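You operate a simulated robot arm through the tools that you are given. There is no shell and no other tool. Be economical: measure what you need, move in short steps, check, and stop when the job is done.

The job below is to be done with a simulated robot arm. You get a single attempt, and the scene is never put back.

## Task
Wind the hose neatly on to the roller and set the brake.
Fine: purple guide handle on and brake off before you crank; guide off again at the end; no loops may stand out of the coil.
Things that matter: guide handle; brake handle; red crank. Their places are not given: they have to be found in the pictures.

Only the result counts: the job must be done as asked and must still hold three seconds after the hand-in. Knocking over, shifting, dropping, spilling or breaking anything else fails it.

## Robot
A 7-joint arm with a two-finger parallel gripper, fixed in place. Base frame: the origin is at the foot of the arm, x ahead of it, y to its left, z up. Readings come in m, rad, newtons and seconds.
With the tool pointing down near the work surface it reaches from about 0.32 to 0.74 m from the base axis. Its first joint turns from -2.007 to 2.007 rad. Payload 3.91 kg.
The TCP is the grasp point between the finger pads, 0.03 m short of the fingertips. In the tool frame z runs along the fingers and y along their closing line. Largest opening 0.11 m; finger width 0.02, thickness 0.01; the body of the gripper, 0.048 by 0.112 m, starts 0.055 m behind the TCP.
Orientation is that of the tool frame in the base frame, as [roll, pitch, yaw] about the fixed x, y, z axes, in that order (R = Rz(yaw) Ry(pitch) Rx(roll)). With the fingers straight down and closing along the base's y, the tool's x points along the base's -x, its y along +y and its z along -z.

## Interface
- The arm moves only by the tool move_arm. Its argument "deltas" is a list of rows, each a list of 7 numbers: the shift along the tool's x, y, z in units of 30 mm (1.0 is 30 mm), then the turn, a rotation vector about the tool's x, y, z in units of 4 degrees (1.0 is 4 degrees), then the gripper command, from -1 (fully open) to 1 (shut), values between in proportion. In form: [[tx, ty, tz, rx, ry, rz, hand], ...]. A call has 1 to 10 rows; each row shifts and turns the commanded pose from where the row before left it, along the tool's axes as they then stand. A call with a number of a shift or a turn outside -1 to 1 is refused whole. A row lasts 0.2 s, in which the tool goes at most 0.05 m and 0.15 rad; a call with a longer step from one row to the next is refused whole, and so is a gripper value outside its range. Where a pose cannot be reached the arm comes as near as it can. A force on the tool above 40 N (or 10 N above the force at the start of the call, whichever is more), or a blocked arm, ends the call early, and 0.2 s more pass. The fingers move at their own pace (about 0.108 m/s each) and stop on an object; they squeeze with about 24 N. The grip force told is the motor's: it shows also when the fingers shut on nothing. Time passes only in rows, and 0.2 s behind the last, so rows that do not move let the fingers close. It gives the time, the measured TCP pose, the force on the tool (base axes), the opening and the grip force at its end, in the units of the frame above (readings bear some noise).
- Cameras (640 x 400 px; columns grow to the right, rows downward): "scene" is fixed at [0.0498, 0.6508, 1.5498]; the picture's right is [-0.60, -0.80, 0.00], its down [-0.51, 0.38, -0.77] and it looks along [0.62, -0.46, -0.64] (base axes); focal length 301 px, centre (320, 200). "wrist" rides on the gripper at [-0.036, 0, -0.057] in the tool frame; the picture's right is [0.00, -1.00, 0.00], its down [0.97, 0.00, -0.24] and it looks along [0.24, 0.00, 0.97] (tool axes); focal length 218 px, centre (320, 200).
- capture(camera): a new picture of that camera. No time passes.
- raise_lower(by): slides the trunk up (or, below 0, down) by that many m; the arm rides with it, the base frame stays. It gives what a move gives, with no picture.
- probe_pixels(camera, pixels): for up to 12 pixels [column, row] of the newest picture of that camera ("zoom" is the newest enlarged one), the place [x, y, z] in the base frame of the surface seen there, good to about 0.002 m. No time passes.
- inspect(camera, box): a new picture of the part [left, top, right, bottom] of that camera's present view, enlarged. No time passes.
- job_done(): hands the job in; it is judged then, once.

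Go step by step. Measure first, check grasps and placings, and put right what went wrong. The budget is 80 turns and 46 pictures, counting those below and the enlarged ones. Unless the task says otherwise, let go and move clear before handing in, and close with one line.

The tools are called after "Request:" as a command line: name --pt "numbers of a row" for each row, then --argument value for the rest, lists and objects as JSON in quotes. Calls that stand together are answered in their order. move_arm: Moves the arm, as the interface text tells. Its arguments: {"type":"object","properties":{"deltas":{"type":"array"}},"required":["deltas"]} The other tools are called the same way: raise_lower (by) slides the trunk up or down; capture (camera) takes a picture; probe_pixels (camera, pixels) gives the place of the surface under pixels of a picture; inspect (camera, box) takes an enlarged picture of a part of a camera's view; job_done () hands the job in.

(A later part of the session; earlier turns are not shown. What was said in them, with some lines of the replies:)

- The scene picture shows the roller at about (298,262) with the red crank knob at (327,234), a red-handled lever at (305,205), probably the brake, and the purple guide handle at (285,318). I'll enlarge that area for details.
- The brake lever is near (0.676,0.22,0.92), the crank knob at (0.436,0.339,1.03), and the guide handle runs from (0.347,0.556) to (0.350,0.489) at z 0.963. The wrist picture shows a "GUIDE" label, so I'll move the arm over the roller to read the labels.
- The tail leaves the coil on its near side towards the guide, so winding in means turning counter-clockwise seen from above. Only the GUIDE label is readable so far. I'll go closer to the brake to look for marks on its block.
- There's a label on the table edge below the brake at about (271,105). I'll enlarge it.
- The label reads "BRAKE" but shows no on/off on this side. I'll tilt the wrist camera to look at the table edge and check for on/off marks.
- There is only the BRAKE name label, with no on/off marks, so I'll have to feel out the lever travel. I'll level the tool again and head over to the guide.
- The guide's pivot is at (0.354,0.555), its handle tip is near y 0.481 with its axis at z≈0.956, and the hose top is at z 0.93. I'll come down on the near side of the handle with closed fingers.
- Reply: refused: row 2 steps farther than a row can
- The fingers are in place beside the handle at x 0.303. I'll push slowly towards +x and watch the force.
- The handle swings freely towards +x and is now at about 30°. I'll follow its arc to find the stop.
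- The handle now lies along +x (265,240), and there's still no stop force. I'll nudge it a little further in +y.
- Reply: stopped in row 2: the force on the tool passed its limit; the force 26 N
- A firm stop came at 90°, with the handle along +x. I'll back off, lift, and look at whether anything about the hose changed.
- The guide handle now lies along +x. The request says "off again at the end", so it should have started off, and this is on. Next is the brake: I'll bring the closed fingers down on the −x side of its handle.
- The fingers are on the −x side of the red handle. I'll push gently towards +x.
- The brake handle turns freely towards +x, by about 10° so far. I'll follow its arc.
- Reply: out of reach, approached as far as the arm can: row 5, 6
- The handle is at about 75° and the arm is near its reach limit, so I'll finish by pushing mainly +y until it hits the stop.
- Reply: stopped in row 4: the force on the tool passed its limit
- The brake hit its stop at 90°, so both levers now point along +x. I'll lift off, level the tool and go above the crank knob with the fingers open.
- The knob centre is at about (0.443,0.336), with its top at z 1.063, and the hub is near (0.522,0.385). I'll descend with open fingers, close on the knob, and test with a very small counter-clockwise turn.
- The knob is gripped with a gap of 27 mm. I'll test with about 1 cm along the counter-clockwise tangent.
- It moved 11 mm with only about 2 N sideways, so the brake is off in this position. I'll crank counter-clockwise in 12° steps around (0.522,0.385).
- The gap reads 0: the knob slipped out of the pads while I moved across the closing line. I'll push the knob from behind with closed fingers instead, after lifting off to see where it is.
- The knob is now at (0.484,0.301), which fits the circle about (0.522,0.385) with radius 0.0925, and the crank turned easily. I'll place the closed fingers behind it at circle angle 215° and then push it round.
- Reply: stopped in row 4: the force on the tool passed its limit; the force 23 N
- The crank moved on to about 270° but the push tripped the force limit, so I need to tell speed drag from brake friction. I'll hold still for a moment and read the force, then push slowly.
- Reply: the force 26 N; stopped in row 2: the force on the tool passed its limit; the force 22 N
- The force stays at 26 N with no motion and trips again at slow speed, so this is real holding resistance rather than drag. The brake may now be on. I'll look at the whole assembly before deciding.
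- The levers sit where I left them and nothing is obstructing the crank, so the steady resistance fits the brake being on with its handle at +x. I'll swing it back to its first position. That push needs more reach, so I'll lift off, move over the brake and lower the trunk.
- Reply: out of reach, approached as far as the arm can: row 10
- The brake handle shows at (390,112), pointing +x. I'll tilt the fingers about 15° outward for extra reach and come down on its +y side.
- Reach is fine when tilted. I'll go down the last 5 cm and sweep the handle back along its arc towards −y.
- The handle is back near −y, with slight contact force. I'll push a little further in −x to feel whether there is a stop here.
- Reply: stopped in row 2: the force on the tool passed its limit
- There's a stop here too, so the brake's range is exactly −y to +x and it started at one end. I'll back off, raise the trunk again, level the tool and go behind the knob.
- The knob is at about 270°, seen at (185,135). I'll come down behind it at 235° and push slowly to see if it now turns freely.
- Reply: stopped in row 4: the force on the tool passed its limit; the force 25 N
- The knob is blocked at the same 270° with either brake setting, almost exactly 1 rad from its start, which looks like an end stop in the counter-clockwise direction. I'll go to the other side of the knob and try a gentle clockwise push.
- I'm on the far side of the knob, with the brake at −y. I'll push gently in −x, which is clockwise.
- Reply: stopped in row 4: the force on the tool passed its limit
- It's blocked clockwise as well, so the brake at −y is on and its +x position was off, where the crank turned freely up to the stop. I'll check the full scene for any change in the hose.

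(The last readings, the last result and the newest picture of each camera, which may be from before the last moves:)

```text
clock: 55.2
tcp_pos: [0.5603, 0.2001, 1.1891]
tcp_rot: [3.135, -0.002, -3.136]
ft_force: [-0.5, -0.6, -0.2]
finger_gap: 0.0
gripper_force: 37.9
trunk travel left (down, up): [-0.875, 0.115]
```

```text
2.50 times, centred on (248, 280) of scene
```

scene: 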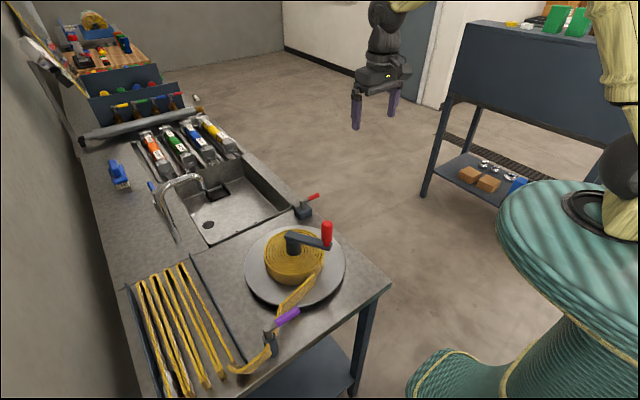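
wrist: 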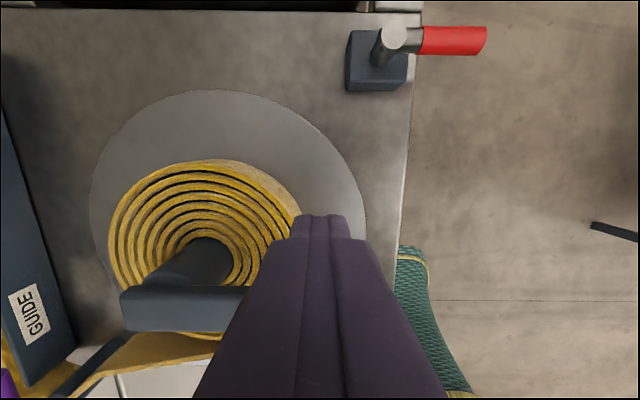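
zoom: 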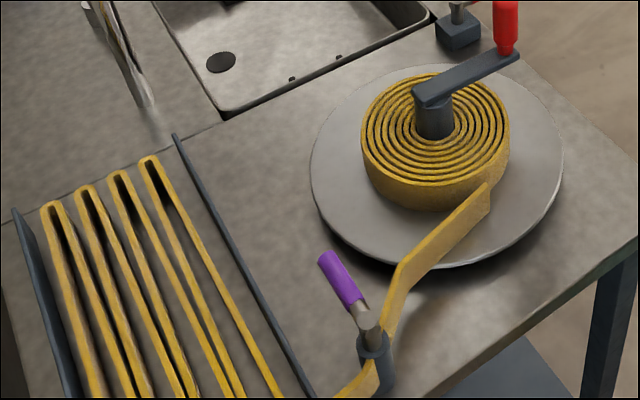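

The hose in the tray hasn't changed. I'll set the brake off again, with the handle to +x, and then try the crank the other way.

Request:
move_arm --pt "-0.6 0 1 0 0 0 1" --pt "-0.6 0 1 0 0 0 1" --pt "-0.6 0 1 0 0 0 1" --pt "-0.6 0 1 0 0 0 1" --pt "0 0 1 0 0 0 1" --pt "0 0 1 0 0 0 1" --pt "0 0 1 0 0 0 1" --pt "0 0 1 0 0 0 1" --pt "0 0 0.5 0 0 0 1" --pt "0 0 0 0 0 0 1"

Request:
move_arm --pt "-0.7 0 0 0 0 0 1" --pt "-0.35 0 0 0 0 0 1" --pt "-0.35 0 0 0 0 0 1" --pt "-0.3 -0.1 0 0 0 0 1" --pt "-0.3 -0.1 0 0 0 0 1" --pt "-0.4 0.25 0 0 0 0 1" --pt "-0.4 0.25 0 0 0 0 1" --pt "-0.05 0.35 0 0 0 0 1" --pt "0 0.35 0 0 0 0 1"

Request:
move_arm --pt "0.1 0.15 0 0 0 0 1" --pt "0.1 0.15 0 0 0 0 1" --pt "0.05 0.15 0 0 0 0 1" --pt "0 0.15 0 0 0 0 1"

Request:
capture --camera "wrist"

```text
clock: 57.4
tcp_pos: [0.63, 0.2045, 0.9359]
tcp_rot: [3.136, -0.001, -3.134]
ft_force: [0.4, -0.6, 0.2]
finger_gap: 0.0
gripper_force: 38.1
trunk travel left (down, up): [-0.875, 0.115]
```

```text
clock: 59.4
tcp_pos: [0.7093, 0.2273, 0.936]
tcp_rot: [3.141, 0.0, -3.138]
ft_force: [6.6, -14.5, -0.7]
finger_gap: 0.0
gripper_force: 37.7
out of reach, approached as far as the arm can: row 8
trunk travel left (down, up): [-0.875, 0.115]
```

```text
clock: 60.0
tcp_pos: [0.7095, 0.2264, 0.9376]
tcp_rot: [-3.128, 0.008, 3.141]
ft_force: [10.2, -13.7, -4.1]
finger_gap: 0.0
gripper_force: 37.5
trunk travel left (down, up): [-0.875, 0.115]
stopped in row 2: the force on the tool passed its limit (the readings are from after the stop); the commanded pose is now the measured one
```

```text
11 pictures are left
```

wrist: 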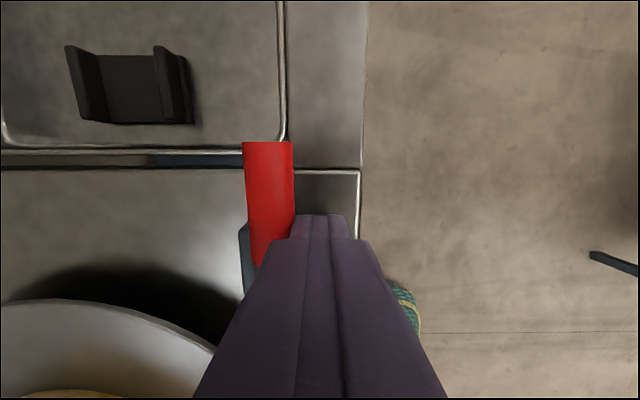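

The brake is at its +x stop again. I'll move to the far side of the knob and push clockwise gently.

Request:
move_arm --pt "0.2 -0.6 0 -0.2 0 0 1" --pt "0 0 -1 0 0 0 1" --pt "0 0 -1 0 0 0 1" --pt "0 0 -1 0 0 0 1" --pt "0 0 -1 0 0 0 1" --pt "0 0 -1 0 0 0 1" --pt "0.8 0 -1 0 0 0 1" --pt "1 0.9 -0.6 0 0 0 1" --pt "1 0.9 0 0 0 0 1" --pt "1 0.8 0 0 0 0 1"

Request:
move_arm --pt "0.3 0.25 0.1 0 0 0 1" --pt "0 0 1 0 0 0 1" --pt "0 0 1 0 0 0 1" --pt "0 0 1 0 0 0 1" --pt "0 0 0 0 0 0 1"

```text
clock: 62.2
tcp_pos: [0.5872, 0.2916, 1.1362]
tcp_rot: [3.134, 0.001, -3.14]
ft_force: [-1.2, -0.1, 0.0]
finger_gap: 0.0
gripper_force: 37.9
trunk travel left (down, up): [-0.875, 0.115]
```

```text
clock: 63.4
tcp_pos: [0.5793, 0.2997, 1.0437]
tcp_rot: [3.133, 0.004, -3.14]
ft_force: [-0.1, -0.7, -0.2]
finger_gap: 0.0
gripper_force: 37.2
trunk travel left (down, up): [-0.875, 0.115]
```

I'm in position at x 0.579, so I'll push clockwise.

Request:
move_arm --pt "0.8 -0.2 0 0 0 0 1" --pt "0.3 0 0 0 0 0 1" --pt "0.3 0 0 0 0 0 1" --pt "0.3 0.02 0 0 0 0 1" --pt "0.3 0.04 0 0 0 0 1"

```text
clock: 64.6
tcp_pos: [0.5193, 0.2945, 1.042]
tcp_rot: [3.134, -0.001, -3.139]
ft_force: [-0.2, 0.0, -0.3]
finger_gap: 0.0
gripper_force: 37.8
trunk travel left (down, up): [-0.875, 0.115]
```

With the brake off, the knob moved about 3 cm clockwise at nearly zero force, so clockwise is the open direction. I'll push on along the arc and then look at the hose.

Request:
move_arm --pt "0.639 0.09 0 0 0 0 1" --pt "0.606 0.221 0 0 0 0 1" --pt "0.547 0.342 0 0 0 0 1" --pt "0.464 0.448 0 0 0 0 1" --pt "0.361 0.535 0 0 0 0 1" --pt "0.242 0.598 0 0 0 0 1" --pt "0.112 0.635 0 0 0 0 1" --pt "-0.023 0.645 0 0 0 0 1" --pt "-0.156 0.626 0 0 0 0 1" --pt "-0.283 0.58 0 0 0 0 1"

Request:
inspect --camera "scene" --box '[120, 200, 376, 360]'

```text
clock: 65.8
tcp_pos: [0.4445, 0.3448, 1.0445]
tcp_rot: [3.126, 0.017, 3.14]
ft_force: [-0.6, 0.1, 0.6]
finger_gap: 0.0
gripper_force: 37.5
trunk travel left (down, up): [-0.875, 0.115]
stopped in row 6: the force on the tool passed its limit (the readings are from after the stop); the commanded pose is now the measured one
```

```text
2.50 times, centred on (248, 280) of scene
```

zoom: 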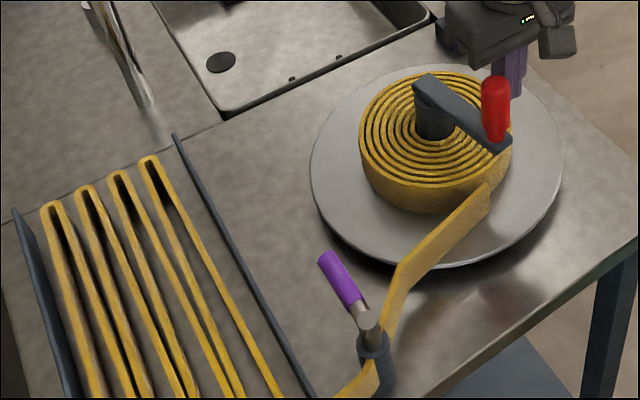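

The push tripped at circle angle 207°, yet the force reads about 0 now. I'll look at where the knob is relative to the fingers.

Request:
capture --camera "wrist"

Request:
probe_pixels --camera "zoom" --pixels '[[495, 82], [487, 85], [503, 85], [495, 110], [425, 85], [497, 140]]'

```text
9 pictures are left
```

wrist: 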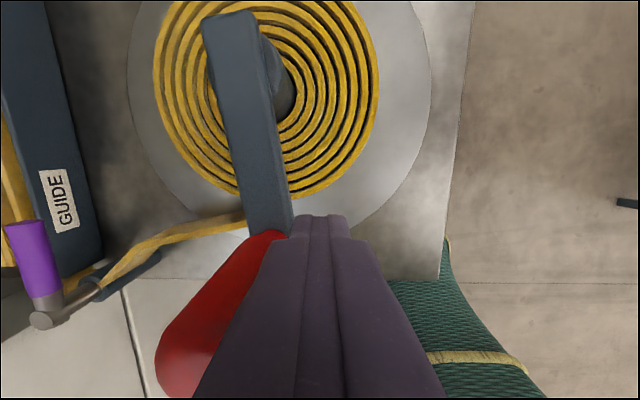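

```text
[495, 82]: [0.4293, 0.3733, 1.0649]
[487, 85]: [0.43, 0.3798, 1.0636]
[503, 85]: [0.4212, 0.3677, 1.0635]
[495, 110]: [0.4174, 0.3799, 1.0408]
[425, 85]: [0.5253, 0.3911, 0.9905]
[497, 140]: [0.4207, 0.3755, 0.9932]
```

The knob is at (0.429,0.374), which is 187°. I'll push slowly again to see if this is a real stop.

Request:
move_arm --pt "0.05 0.2 0 -0.1 -0.2 0 1" --pt "0.05 0.25 0 0 0 0 1" --pt "0.02 0.25 0 0 0 0 1" --pt "0 0.25 0 0 0 0 1" --pt "0 0.25 0 0 0 0 1"

```text
clock: 67.0
tcp_pos: [0.445, 0.3815, 1.0437]
tcp_rot: [3.122, 0.03, 3.136]
ft_force: [12.7, -2.5, -3.8]
finger_gap: 0.0
gripper_force: 38.2
trunk travel left (down, up): [-0.875, 0.115]
```

It did move on to y 0.38 with a sideways force of 12.7 N, so that trip was only the fingers wedging inside the knob's circle. Turning clockwise is light, so gripping the knob should hold well. I'll lift, open and find the knob.

Request:
move_arm --pt "0 -0.6 0 0.2 0.4 0 1" --pt "0 -0.3 -1 0 0 0 1" --pt "0 0 -1 0 0 0 1" --pt "0 0 -1 0 0 0 0" --pt "0 0 -0.5 0 0 0 -1" --pt "0 0 0 0 0 0 -1"

Request:
capture --camera "wrist"

```text
clock: 68.4
tcp_pos: [0.443, 0.3539, 1.1497]
tcp_rot: [3.135, 0.001, 3.14]
ft_force: [0.2, 0.2, 0.0]
finger_gap: 0.1101
gripper_force: 0.1
trunk travel left (down, up): [-0.875, 0.115]
```

```text
8 pictures are left
```

wrist: 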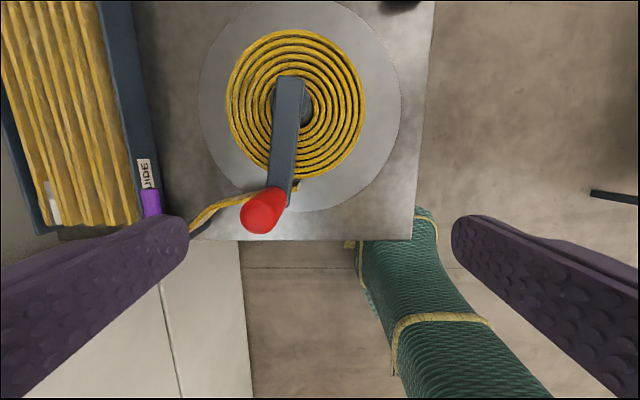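

Request:
probe_pixels --camera "wrist" --pixels '[[262, 213], [248, 213], [274, 213], [262, 225], [262, 200], [290, 85], [228, 105], [365, 105], [295, 30], [320, 180], [200, 105], [401, 105]]'

```text
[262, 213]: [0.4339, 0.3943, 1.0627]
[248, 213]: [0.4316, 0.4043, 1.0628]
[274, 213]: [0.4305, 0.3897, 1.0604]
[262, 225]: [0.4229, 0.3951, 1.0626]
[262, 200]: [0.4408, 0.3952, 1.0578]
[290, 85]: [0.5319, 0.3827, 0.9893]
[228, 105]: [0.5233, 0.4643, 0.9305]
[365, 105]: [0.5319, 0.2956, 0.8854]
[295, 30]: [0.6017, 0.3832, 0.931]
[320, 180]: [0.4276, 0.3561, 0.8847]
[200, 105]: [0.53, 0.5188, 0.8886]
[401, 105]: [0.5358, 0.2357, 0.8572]
```

The knob is at (0.431,0.396), circle angle 173°. The counter-clockwise stop was 1.0 rad from the start, which fits a joint limit just behind zero, so clockwise is the winding way. I'll grip the knob and crank clockwise.

Request:
move_arm --pt "0.4 0.7 0 0 0 0 -1" --pt "0 0.7 0.65 0 0 0 -1" --pt "0 0 1 0 0 0 -1" --pt "0 0 1 0 0 0 -1" --pt "0 0 1 0 0 0 0" --pt "0 0 0 0 0 0 1" --pt "0 0 0 0 0 0 1" --pt "0 0 0 0 0 0 1"

Request:
move_arm --pt "-0.145 0.628 0 0 0 0 1" --pt "-0.273 0.585 0 0 0 0 1" --pt "-0.388 0.515 0 0 0 0 1" --pt "-0.487 0.423 0 0 0 0 1" --pt "-0.564 0.313 0 0 0 0 1"

```text
clock: 70.2
tcp_pos: [0.4283, 0.3933, 1.0397]
tcp_rot: [3.135, 0.004, 3.141]
ft_force: [-0.9, 1.7, -4.0]
finger_gap: 0.027
gripper_force: 45.3
trunk travel left (down, up): [-0.875, 0.115]
```

```text
clock: 71.4
tcp_pos: [0.4862, 0.4681, 1.0403]
tcp_rot: [3.136, 0.003, 3.141]
ft_force: [-1.6, -5.9, 1.9]
finger_gap: 0.0271
gripper_force: 45.0
trunk travel left (down, up): [-0.875, 0.115]
```

The grip holds at a 27 mm gap with low forces, and the crank is at 113°. I'll keep going clockwise.

Request:
move_arm --pt "-0.591 0.249 0 0 0 0 1" --pt "-0.643 0.056 0 0 0 0 1" --pt "-0.64 -0.079 0 0 0 0 1" --pt "-0.61 -0.21 0 0 0 0 1" --pt "-0.553 -0.332 0 0 0 0 1" --pt "-0.472 -0.44 0 0 0 0 1" --pt "-0.37 -0.528 0 0 0 0 1" --pt "-0.252 -0.594 0 0 0 0 1" --pt "-0.123 -0.633 0 0 0 0 1" --pt "0.011 -0.645 0 0 0 0 1"

```text
clock: 73.6
tcp_pos: [0.6137, 0.3759, 1.0416]
tcp_rot: [3.135, 0.002, 3.14]
ft_force: [0.0, 0.3, -0.7]
finger_gap: 0.0001
gripper_force: 37.7
trunk travel left (down, up): [-0.875, 0.115]
```

The gap reads 0, so the knob slipped out again while moving across the pads. I'll lift and find it.

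Request:
move_arm --pt "0 0 -1 0 0 0 1" --pt "0 0 -1 0 0 0 1" --pt "0 0 -1 0 0 0 1" --pt "1 0 -0.3 0 0 0 1" --pt "1 0.3 0 0 0 0 1"

Request:
capture --camera "wrist"

```text
clock: 74.8
tcp_pos: [0.5534, 0.3826, 1.1399]
tcp_rot: [3.136, 0.003, 3.14]
ft_force: [-0.8, 1.0, -0.3]
finger_gap: 0.0003
gripper_force: 37.8
trunk travel left (down, up): [-0.875, 0.115]
```

```text
7 pictures are left
```

wrist: 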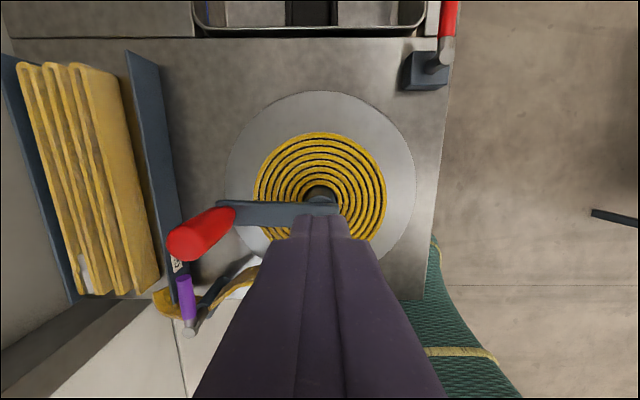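

The tray now shows 3 folds instead of 4, so clockwise really is winding the hose in, and the knob is around 90°. I'll get its exact place.

Request:
probe_pixels --camera "wrist" --pixels '[[190, 242], [180, 243], [200, 240], [190, 232], [188, 252], [225, 212], [330, 207], [320, 195]]'

```text
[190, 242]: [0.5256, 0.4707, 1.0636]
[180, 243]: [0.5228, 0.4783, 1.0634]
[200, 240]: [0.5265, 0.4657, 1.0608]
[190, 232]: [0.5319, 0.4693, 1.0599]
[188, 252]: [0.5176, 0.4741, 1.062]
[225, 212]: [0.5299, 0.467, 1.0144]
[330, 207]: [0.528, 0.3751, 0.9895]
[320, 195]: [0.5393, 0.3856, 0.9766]
```

Refitting all the knob positions gives centre (0.5205,0.383) and radius 0.090, so my earlier circle was about 4 mm off on this side and pulled the knob out. I'll place the closed fingers behind the knob at 114° and push clockwise on the corrected circle.

Request:
move_arm --pt "0.58 0.69 0 0 0 0 1" --pt "0.58 0.69 0 0 0 0 1" --pt "0.58 0.69 0 0 0 0 1" --pt "0.57 0.68 0 0 0 0 1" --pt "0 0 1 0 0 0 1" --pt "0 0 1 0 0 0 1" --pt "0 0 1 0 0 0 1" --pt "0 0 0.33 0 0 0 1" --pt "0 0 0 0 0 0 1"

Request:
move_arm --pt "-0.596 0.194 0 0 0 0 1" --pt "-0.624 0.066 0 0 0 0 1" --pt "-0.624 -0.066 0 0 0 0 1" --pt "-0.596 -0.194 0 0 0 0 1" --pt "-0.543 -0.314 0 0 0 0 1"

```text
clock: 76.8
tcp_pos: [0.4821, 0.468, 1.0397]
tcp_rot: [3.135, 0.002, -3.142]
ft_force: [-0.7, 0.0, 0.2]
finger_gap: 0.0
gripper_force: 37.7
trunk travel left (down, up): [-0.875, 0.115]
```

```text
clock: 78.0
tcp_pos: [0.574, 0.4575, 1.0403]
tcp_rot: [3.133, 0.003, 3.141]
ft_force: [0.4, -0.1, 0.1]
finger_gap: 0.0
gripper_force: 37.9
trunk travel left (down, up): [-0.875, 0.115]
```

The push runs smoothly with almost no force and the fingers are at 54°. I'll keep pushing round.

Request:
move_arm --pt "-0.446 -0.446 0 0 0 0 1" --pt "-0.369 -0.507 0 0 0 0 1" --pt "-0.255 -0.573 0 0 0 0 1" --pt "-0.13 -0.613 0 0 0 0 1" --pt "0 -0.627 0 0 0 0 1" --pt "0.13 -0.613 0 0 0 0 1" --pt "0.255 -0.573 0 0 0 0 1" --pt "0.369 -0.507 0 0 0 0 1" --pt "0.466 -0.42 0 0 0 0 1" --pt "0.543 -0.314 0 0 0 0 1"

```text
clock: 80.2
tcp_pos: [0.5571, 0.3028, 1.0377]
tcp_rot: [3.135, 0.004, 3.139]
ft_force: [0.0, 0.0, -0.4]
finger_gap: 0.0001
gripper_force: 37.8
trunk travel left (down, up): [-0.875, 0.115]
```

The fingers are at −65° and still on the circle at low force. I'll push another 120° and then look at the hose.

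Request:
move_arm --pt "0.57 -0.254 0 0 0 0 1" --pt "0.624 -0.066 0 0 0 0 1" --pt "0.624 0.066 0 0 0 0 1" --pt "0.596 0.194 0 0 0 0 1" --pt "0.543 0.314 0 0 0 0 1" --pt "0.466 0.42 0 0 0 0 1" --pt "0.369 0.507 0 0 0 0 1" --pt "0.255 0.573 0 0 0 0 1" --pt "0.13 0.613 0 0 0 0 1" --pt "0 0.627 0 0 0 0 1"

Request:
inspect --camera "scene" --box '[120, 200, 376, 360]'

```text
clock: 82.4
tcp_pos: [0.4309, 0.3921, 1.0386]
tcp_rot: [3.134, 0.002, 3.14]
ft_force: [0.2, 0.8, 0.4]
finger_gap: 0.0002
gripper_force: 37.6
trunk travel left (down, up): [-0.875, 0.115]
```

```text
2.50 times, centred on (248, 280) of scene
```

zoom: 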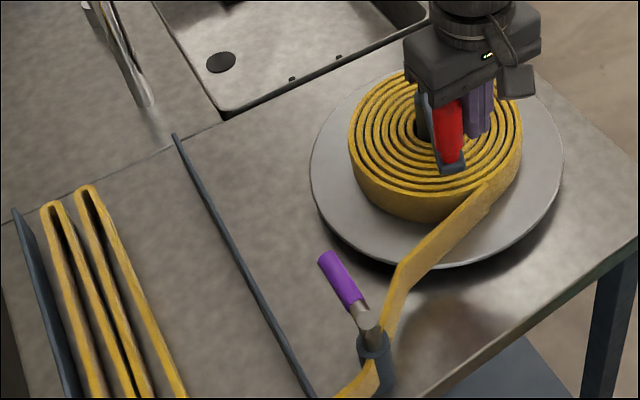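

Two folds are left and the coil is growing neatly, so I'll continue clockwise.

Request:
move_arm --pt "-0.183 0.761 0 0 0 0 1" --pt "-0.374 0.688 0 0 0 0 1" --pt "-0.539 0.568 0 0 0 0 1" --pt "-0.668 0.409 0 0 0 0 1" --pt "-0.751 0.222 0 0 0 0 1" --pt "-0.783 0.02 0 0 0 0 1" --pt "-0.761 -0.183 0 0 0 0 1" --pt "-0.688 -0.374 0 0 0 0 1" --pt "-0.568 -0.539 0 0 0 0 1" --pt "-0.409 -0.668 0 0 0 0 1"

```text
clock: 84.6
tcp_pos: [0.6034, 0.4177, 1.0425]
tcp_rot: [3.136, 0.004, 3.14]
ft_force: [0.1, 0.3, 0.6]
finger_gap: 0.0
gripper_force: 38.0
trunk travel left (down, up): [-0.875, 0.115]
```

On the circle at 23° with no force. Continuing.

Request:
move_arm --pt "-0.222 -0.751 0 0 0 0 1" --pt "-0.02 -0.783 0 0 0 0 1" --pt "0.183 -0.761 0 0 0 0 1" --pt "0.374 -0.688 0 0 0 0 1" --pt "0.539 -0.568 0 0 0 0 1" --pt "0.668 -0.409 0 0 0 0 1" --pt "0.751 -0.222 0 0 0 0 1" --pt "0.783 -0.02 0 0 0 0 1" --pt "0.761 0.183 0 0 0 0 1" --pt "0.688 0.374 0 0 0 0 1"

```text
clock: 86.6
tcp_pos: [0.5139, 0.2906, 1.0387]
tcp_rot: [3.131, 0.029, 3.127]
ft_force: [21.6, -0.1, -7.4]
finger_gap: 0.0001
gripper_force: 37.8
trunk travel left (down, up): [-0.875, 0.115]
stopped in row 9: the force on the tool passed its limit (the readings are from after the stop); the commanded pose is now the measured one
```

The push stopped with the fingers at −94° and a sustained 22 N from the knob, which may mean the winding has reached its end. I'll look at the hose.

Request:
inspect --camera "scene" --box '[120, 200, 376, 360]'

```text
2.50 times, centred on (248, 280) of scene
```

zoom: 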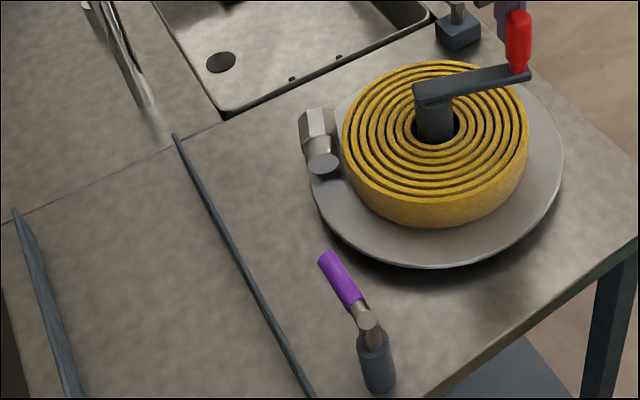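

All the hose is on the roller, the tray is empty and no loops stand out. I'll set the brake first so the coil stays put: back off, lift, move over the brake and lower the trunk.

Request:
move_arm --pt "-0.7 0 0 0 0.4 0 1" --pt "0 0 -1 0 0 0 1" --pt "0 0 -1 0 0 0 1" --pt "0 0 -1 0 0 0 1" --pt "-0.5 0 -1 0 0 0 1" --pt "-1 0 -1 0 0 0 1" --pt "-1 0.1 -0.4 0 0 0 1" --pt "-1 0.1 0 0 0 0 1" --pt "-1 0.1 0 0 0 0 1"

Request:
raise_lower --by -0.15

Request:
move_arm --pt "0 0 0 0 -0.97 0 1" --pt "0 0 0 0 -0.97 0 1" --pt "0 0 0 0 -0.97 0 1" --pt "0 0 0 0 -0.97 0 1" --pt "0 0 0 0 0 0 1"

```text
clock: 88.6
tcp_pos: [0.6654, 0.3018, 1.1971]
tcp_rot: [3.133, -0.008, 3.133]
ft_force: [1.3, -0.6, -0.2]
finger_gap: 0.0
gripper_force: 37.8
trunk travel left (down, up): [-0.875, 0.115]
```

```text
clock: 90.3
tcp_pos: [0.6661, 0.3023, 1.0484]
tcp_rot: [3.132, -0.005, 3.131]
ft_force: [0.5, -1.0, 0.6]
finger_gap: 0.0
gripper_force: 37.9
trunk travel left (down, up): [-0.725, 0.265]
```

```text
clock: 91.5
tcp_pos: [0.6652, 0.3012, 1.0482]
tcp_rot: [3.131, 0.265, 3.13]
ft_force: [0.7, -1.1, -0.7]
finger_gap: 0.0
gripper_force: 37.8
trunk travel left (down, up): [-0.725, 0.265]
```

The tool is tilted and ready. I'll go down on the +y side of the brake handle and sweep it back to −y as before.

Request:
move_arm --pt "-0.134 -0.1 0.81 0 0 0 1" --pt "-0.134 -0.1 0.81 0 0 0 1" --pt "-0.134 -0.1 0.81 0 0 0 1" --pt "-0.134 -0.1 0.81 0 0 0 1" --pt "-0.134 -0.1 0.8 0 0 0 1" --pt "0 0 0 0 0 0 1"

Request:
move_arm --pt "0 -0.53 0 0 0 0 1" --pt "-0.13 -0.37 0.03 0 0 0 1" --pt "-0.145 -0.4 0.04 0 0 0 1" --pt "0.08 -0.43 -0.02 0 0 0 1" --pt "0.08 -0.45 -0.02 0 0 0 1" --pt "0.29 -0.27 -0.08 0 0 0 1" --pt "0.34 -0.28 -0.09 0 0 0 1"

Request:
move_arm --pt "0.15 0 -0.04 0 0 0 1" --pt "0.15 0 -0.04 0 0 0 1" --pt "0.15 0 -0.04 0 0 0 1"

```text
clock: 92.9
tcp_pos: [0.7156, 0.2851, 0.9374]
tcp_rot: [3.131, 0.265, 3.131]
ft_force: [0.1, 0.2, 0.6]
finger_gap: 0.0001
gripper_force: 37.7
trunk travel left (down, up): [-0.725, 0.265]
```

```text
clock: 94.5
tcp_pos: [0.7018, 0.2046, 0.937]
tcp_rot: [3.13, 0.264, 3.128]
ft_force: [-0.2, 0.3, 0.7]
finger_gap: 0.0001
gripper_force: 37.5
trunk travel left (down, up): [-0.725, 0.265]
```

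```text
clock: 95.3
tcp_pos: [0.6974, 0.2033, 0.9416]
tcp_rot: [3.13, 0.288, 3.126]
ft_force: [15.2, -1.0, 0.3]
finger_gap: 0.0
gripper_force: 38.0
trunk travel left (down, up): [-0.725, 0.265]
stopped in row 3: the force on the tool passed its limit (the readings are from after the stop); the commanded pose is now the measured one
```

The brake is at its −y stop with 15 N against it, so it is on. Now for the guide: I'll back off, raise the trunk, level the tool and travel over at a safe height.

Request:
move_arm --pt "-0.6 0 0.15 0 0 0 1"

Request:
raise_lower --by 0.15

Request:
move_arm --pt "0 0 -0.8 0 0.82 0 1" --pt "0 0 -0.8 0 0.82 0 1" --pt "0.5 0 -0.8 0 0.82 0 1" --pt "0.8 0.5 -0.3 0 0.82 0 1" --pt "0.9 1 0 0 0.75 0 1" --pt "0.9 1 0 0 0 0 1" --pt "0.9 1 0 0 0 0 1" --pt "0.9 1 0 0 0 0 1" --pt "0.9 1 0 0 0 0 1" --pt "0.9 1 0 0 0 0 1"

Request:
move_arm --pt "0.9 1 0 0 0 0 1" --pt "0.9 1 0 0 0 0 1" --pt "0.9 1 0 0 0 0 1" --pt "0.7 1 0 0 0 0 1" --pt "0.5 1 0 0 0 0 1" --pt "0 1 0 0 0 0 1"

```text
clock: 95.7
tcp_pos: [0.7108, 0.2044, 0.941]
tcp_rot: [3.128, 0.279, 3.129]
ft_force: [0.0, 0.2, -0.5]
finger_gap: 0.0002
gripper_force: 37.6
trunk travel left (down, up): [-0.725, 0.265]
```

```text
clock: 97.4
tcp_pos: [0.7111, 0.2039, 1.0893]
tcp_rot: [3.128, 0.282, 3.127]
ft_force: [0.2, -0.4, -0.5]
finger_gap: 0.0002
gripper_force: 38.1
trunk travel left (down, up): [-0.875, 0.115]
```

```text
clock: 99.6
tcp_pos: [0.4967, 0.4021, 1.1651]
tcp_rot: [3.13, 0.001, 3.132]
ft_force: [-0.5, 0.8, 0.2]
finger_gap: 0.0
gripper_force: 37.2
trunk travel left (down, up): [-0.875, 0.115]
```

```text
clock: 101.0
tcp_pos: [0.3803, 0.5845, 1.1663]
tcp_rot: [3.131, -0.001, 3.132]
ft_force: [0.5, -0.4, 0.5]
finger_gap: 0.0
gripper_force: 37.6
trunk travel left (down, up): [-0.875, 0.115]
```

I'm above the guide at (0.380,0.585). I'll shift slightly, go down on the +y side of its handle and check with a picture.

Request:
move_arm --pt "-0.67 0.4 0.5 0 0 0 1" --pt "0 0 1 0 0 0 1" --pt "0 0 1 0 0 0 1" --pt "0 0 1 0 0 0 1" --pt "0 0 1 0 0 0 1" --pt "0 0 1 0 0 0 1" --pt "0 0 0.95 0 0 0 1"

Request:
capture --camera "wrist"

```text
clock: 102.6
tcp_pos: [0.3994, 0.5949, 0.9739]
tcp_rot: [3.127, 0.001, 3.129]
ft_force: [0.2, -0.8, -0.5]
finger_gap: 0.0001
gripper_force: 37.2
trunk travel left (down, up): [-0.875, 0.115]
```

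```text
4 pictures are left
```

wrist: 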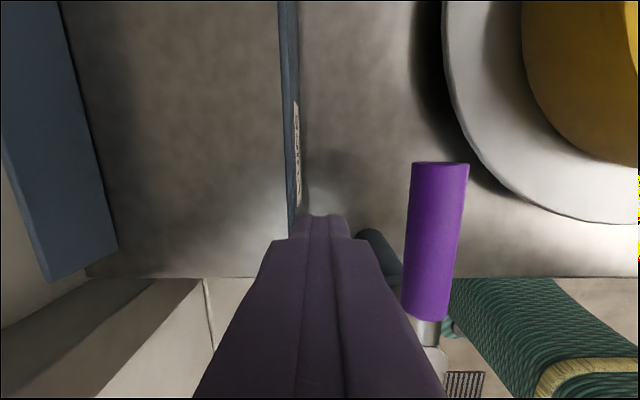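

The fingers are on the +y side of the purple handle. I'll sweep it along its arc back to −y.

Request:
move_arm --pt "0 -0.4 0.1 0 0 0 1" --pt "0 -0.4 0 0 0 0 1" --pt "-0.13 -0.37 0 0 0 0 1" --pt "-0.17 -0.4 0 0 0 0 1" --pt "0.17 -0.45 0 0 0 0 1" --pt "0.17 -0.47 0 0 0 0 1" --pt "0.37 -0.3 0 0 0 0 1" --pt "0.4 -0.28 0 0 0 0 1"

Request:
move_arm --pt "0.12 0 0 0 0 0 1" --pt "0.12 0 0 0 0 0 1" --pt "0.12 0 0 0 0 0 1" --pt "0.1 0 0 0 0 0 1"

```text
clock: 104.4
tcp_pos: [0.3763, 0.504, 0.9707]
tcp_rot: [3.127, 0.0, 3.131]
ft_force: [0.1, 0.3, -0.5]
finger_gap: 0.0
gripper_force: 37.5
trunk travel left (down, up): [-0.875, 0.115]
```

```text
clock: 105.6
tcp_pos: [0.3729, 0.5044, 0.9719]
tcp_rot: [3.128, 0.016, 3.125]
ft_force: [24.8, -1.0, -5.5]
finger_gap: 0.0
gripper_force: 37.8
trunk travel left (down, up): [-0.875, 0.115]
stopped in row 4: the force on the tool passed its limit (the readings are from after the stop); the commanded pose is now the measured one
```

The guide handle reached its −y stop with 25 N against it. I'll move clear and make a final check of everything.

Request:
move_arm --pt "-0.5 0 0 0 0 0 1" --pt "0 0 -1 0 0 0 1" --pt "0 0 -1 0 0 0 1" --pt "0 0 -1 0 0 0 1" --pt "0 0 -1 0 0 0 1" --pt "0 0 -1 0 0 0 1" --pt "0 0 -1 0 0 0 1" --pt "0 -1 -1 0 0 0 1" --pt "0 -1 0 0 0 0 1"

Request:
inspect --camera "scene" --box '[120, 190, 376, 370]'

Request:
capture --camera "wrist"

```text
clock: 107.6
tcp_pos: [0.3836, 0.4382, 1.1813]
tcp_rot: [3.125, 0.01, 3.126]
ft_force: [0.5, -0.5, -0.5]
finger_gap: 0.0
gripper_force: 37.5
trunk travel left (down, up): [-0.875, 0.115]
```

```text
2.22 times, centred on (248, 280) of scene
```

zoom: 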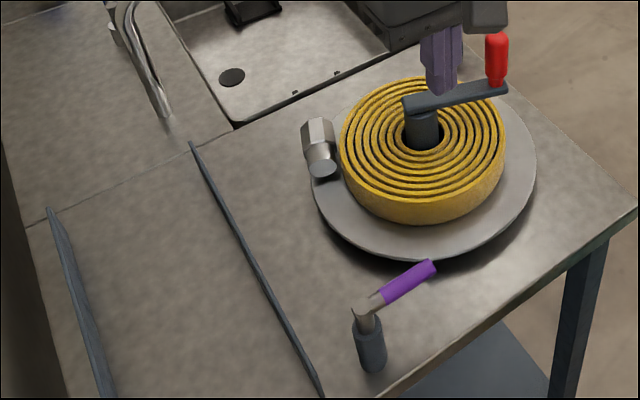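

```text
2 pictures are left
```

wrist: 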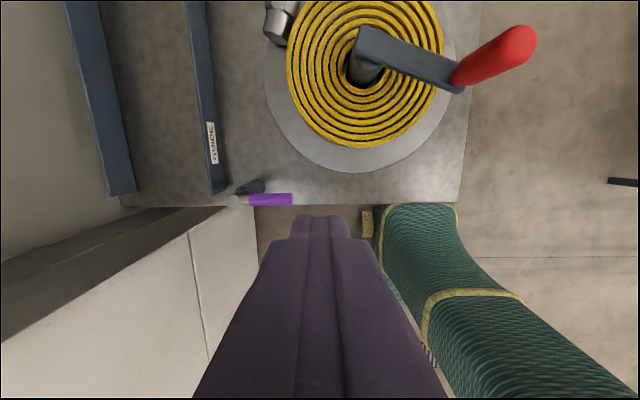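

The coil is complete with no loops standing out, and the tray is empty. The guide handle is back at −y, seen at (270,200), the brake is against its on stop, and the arm is clear. I'm handing in.

Request:
job_done

```text
The job is handed in.
```

The hose is fully wound on the roller with no loops standing out, the guide is off and the brake is on. On and off weren't marked: I took the brake's from how the crank turned, and the guide's from your "off again". While finding the crank's direction I first turned it about 60° the wrong way, and I pushed it lightly with the brake on to test it.
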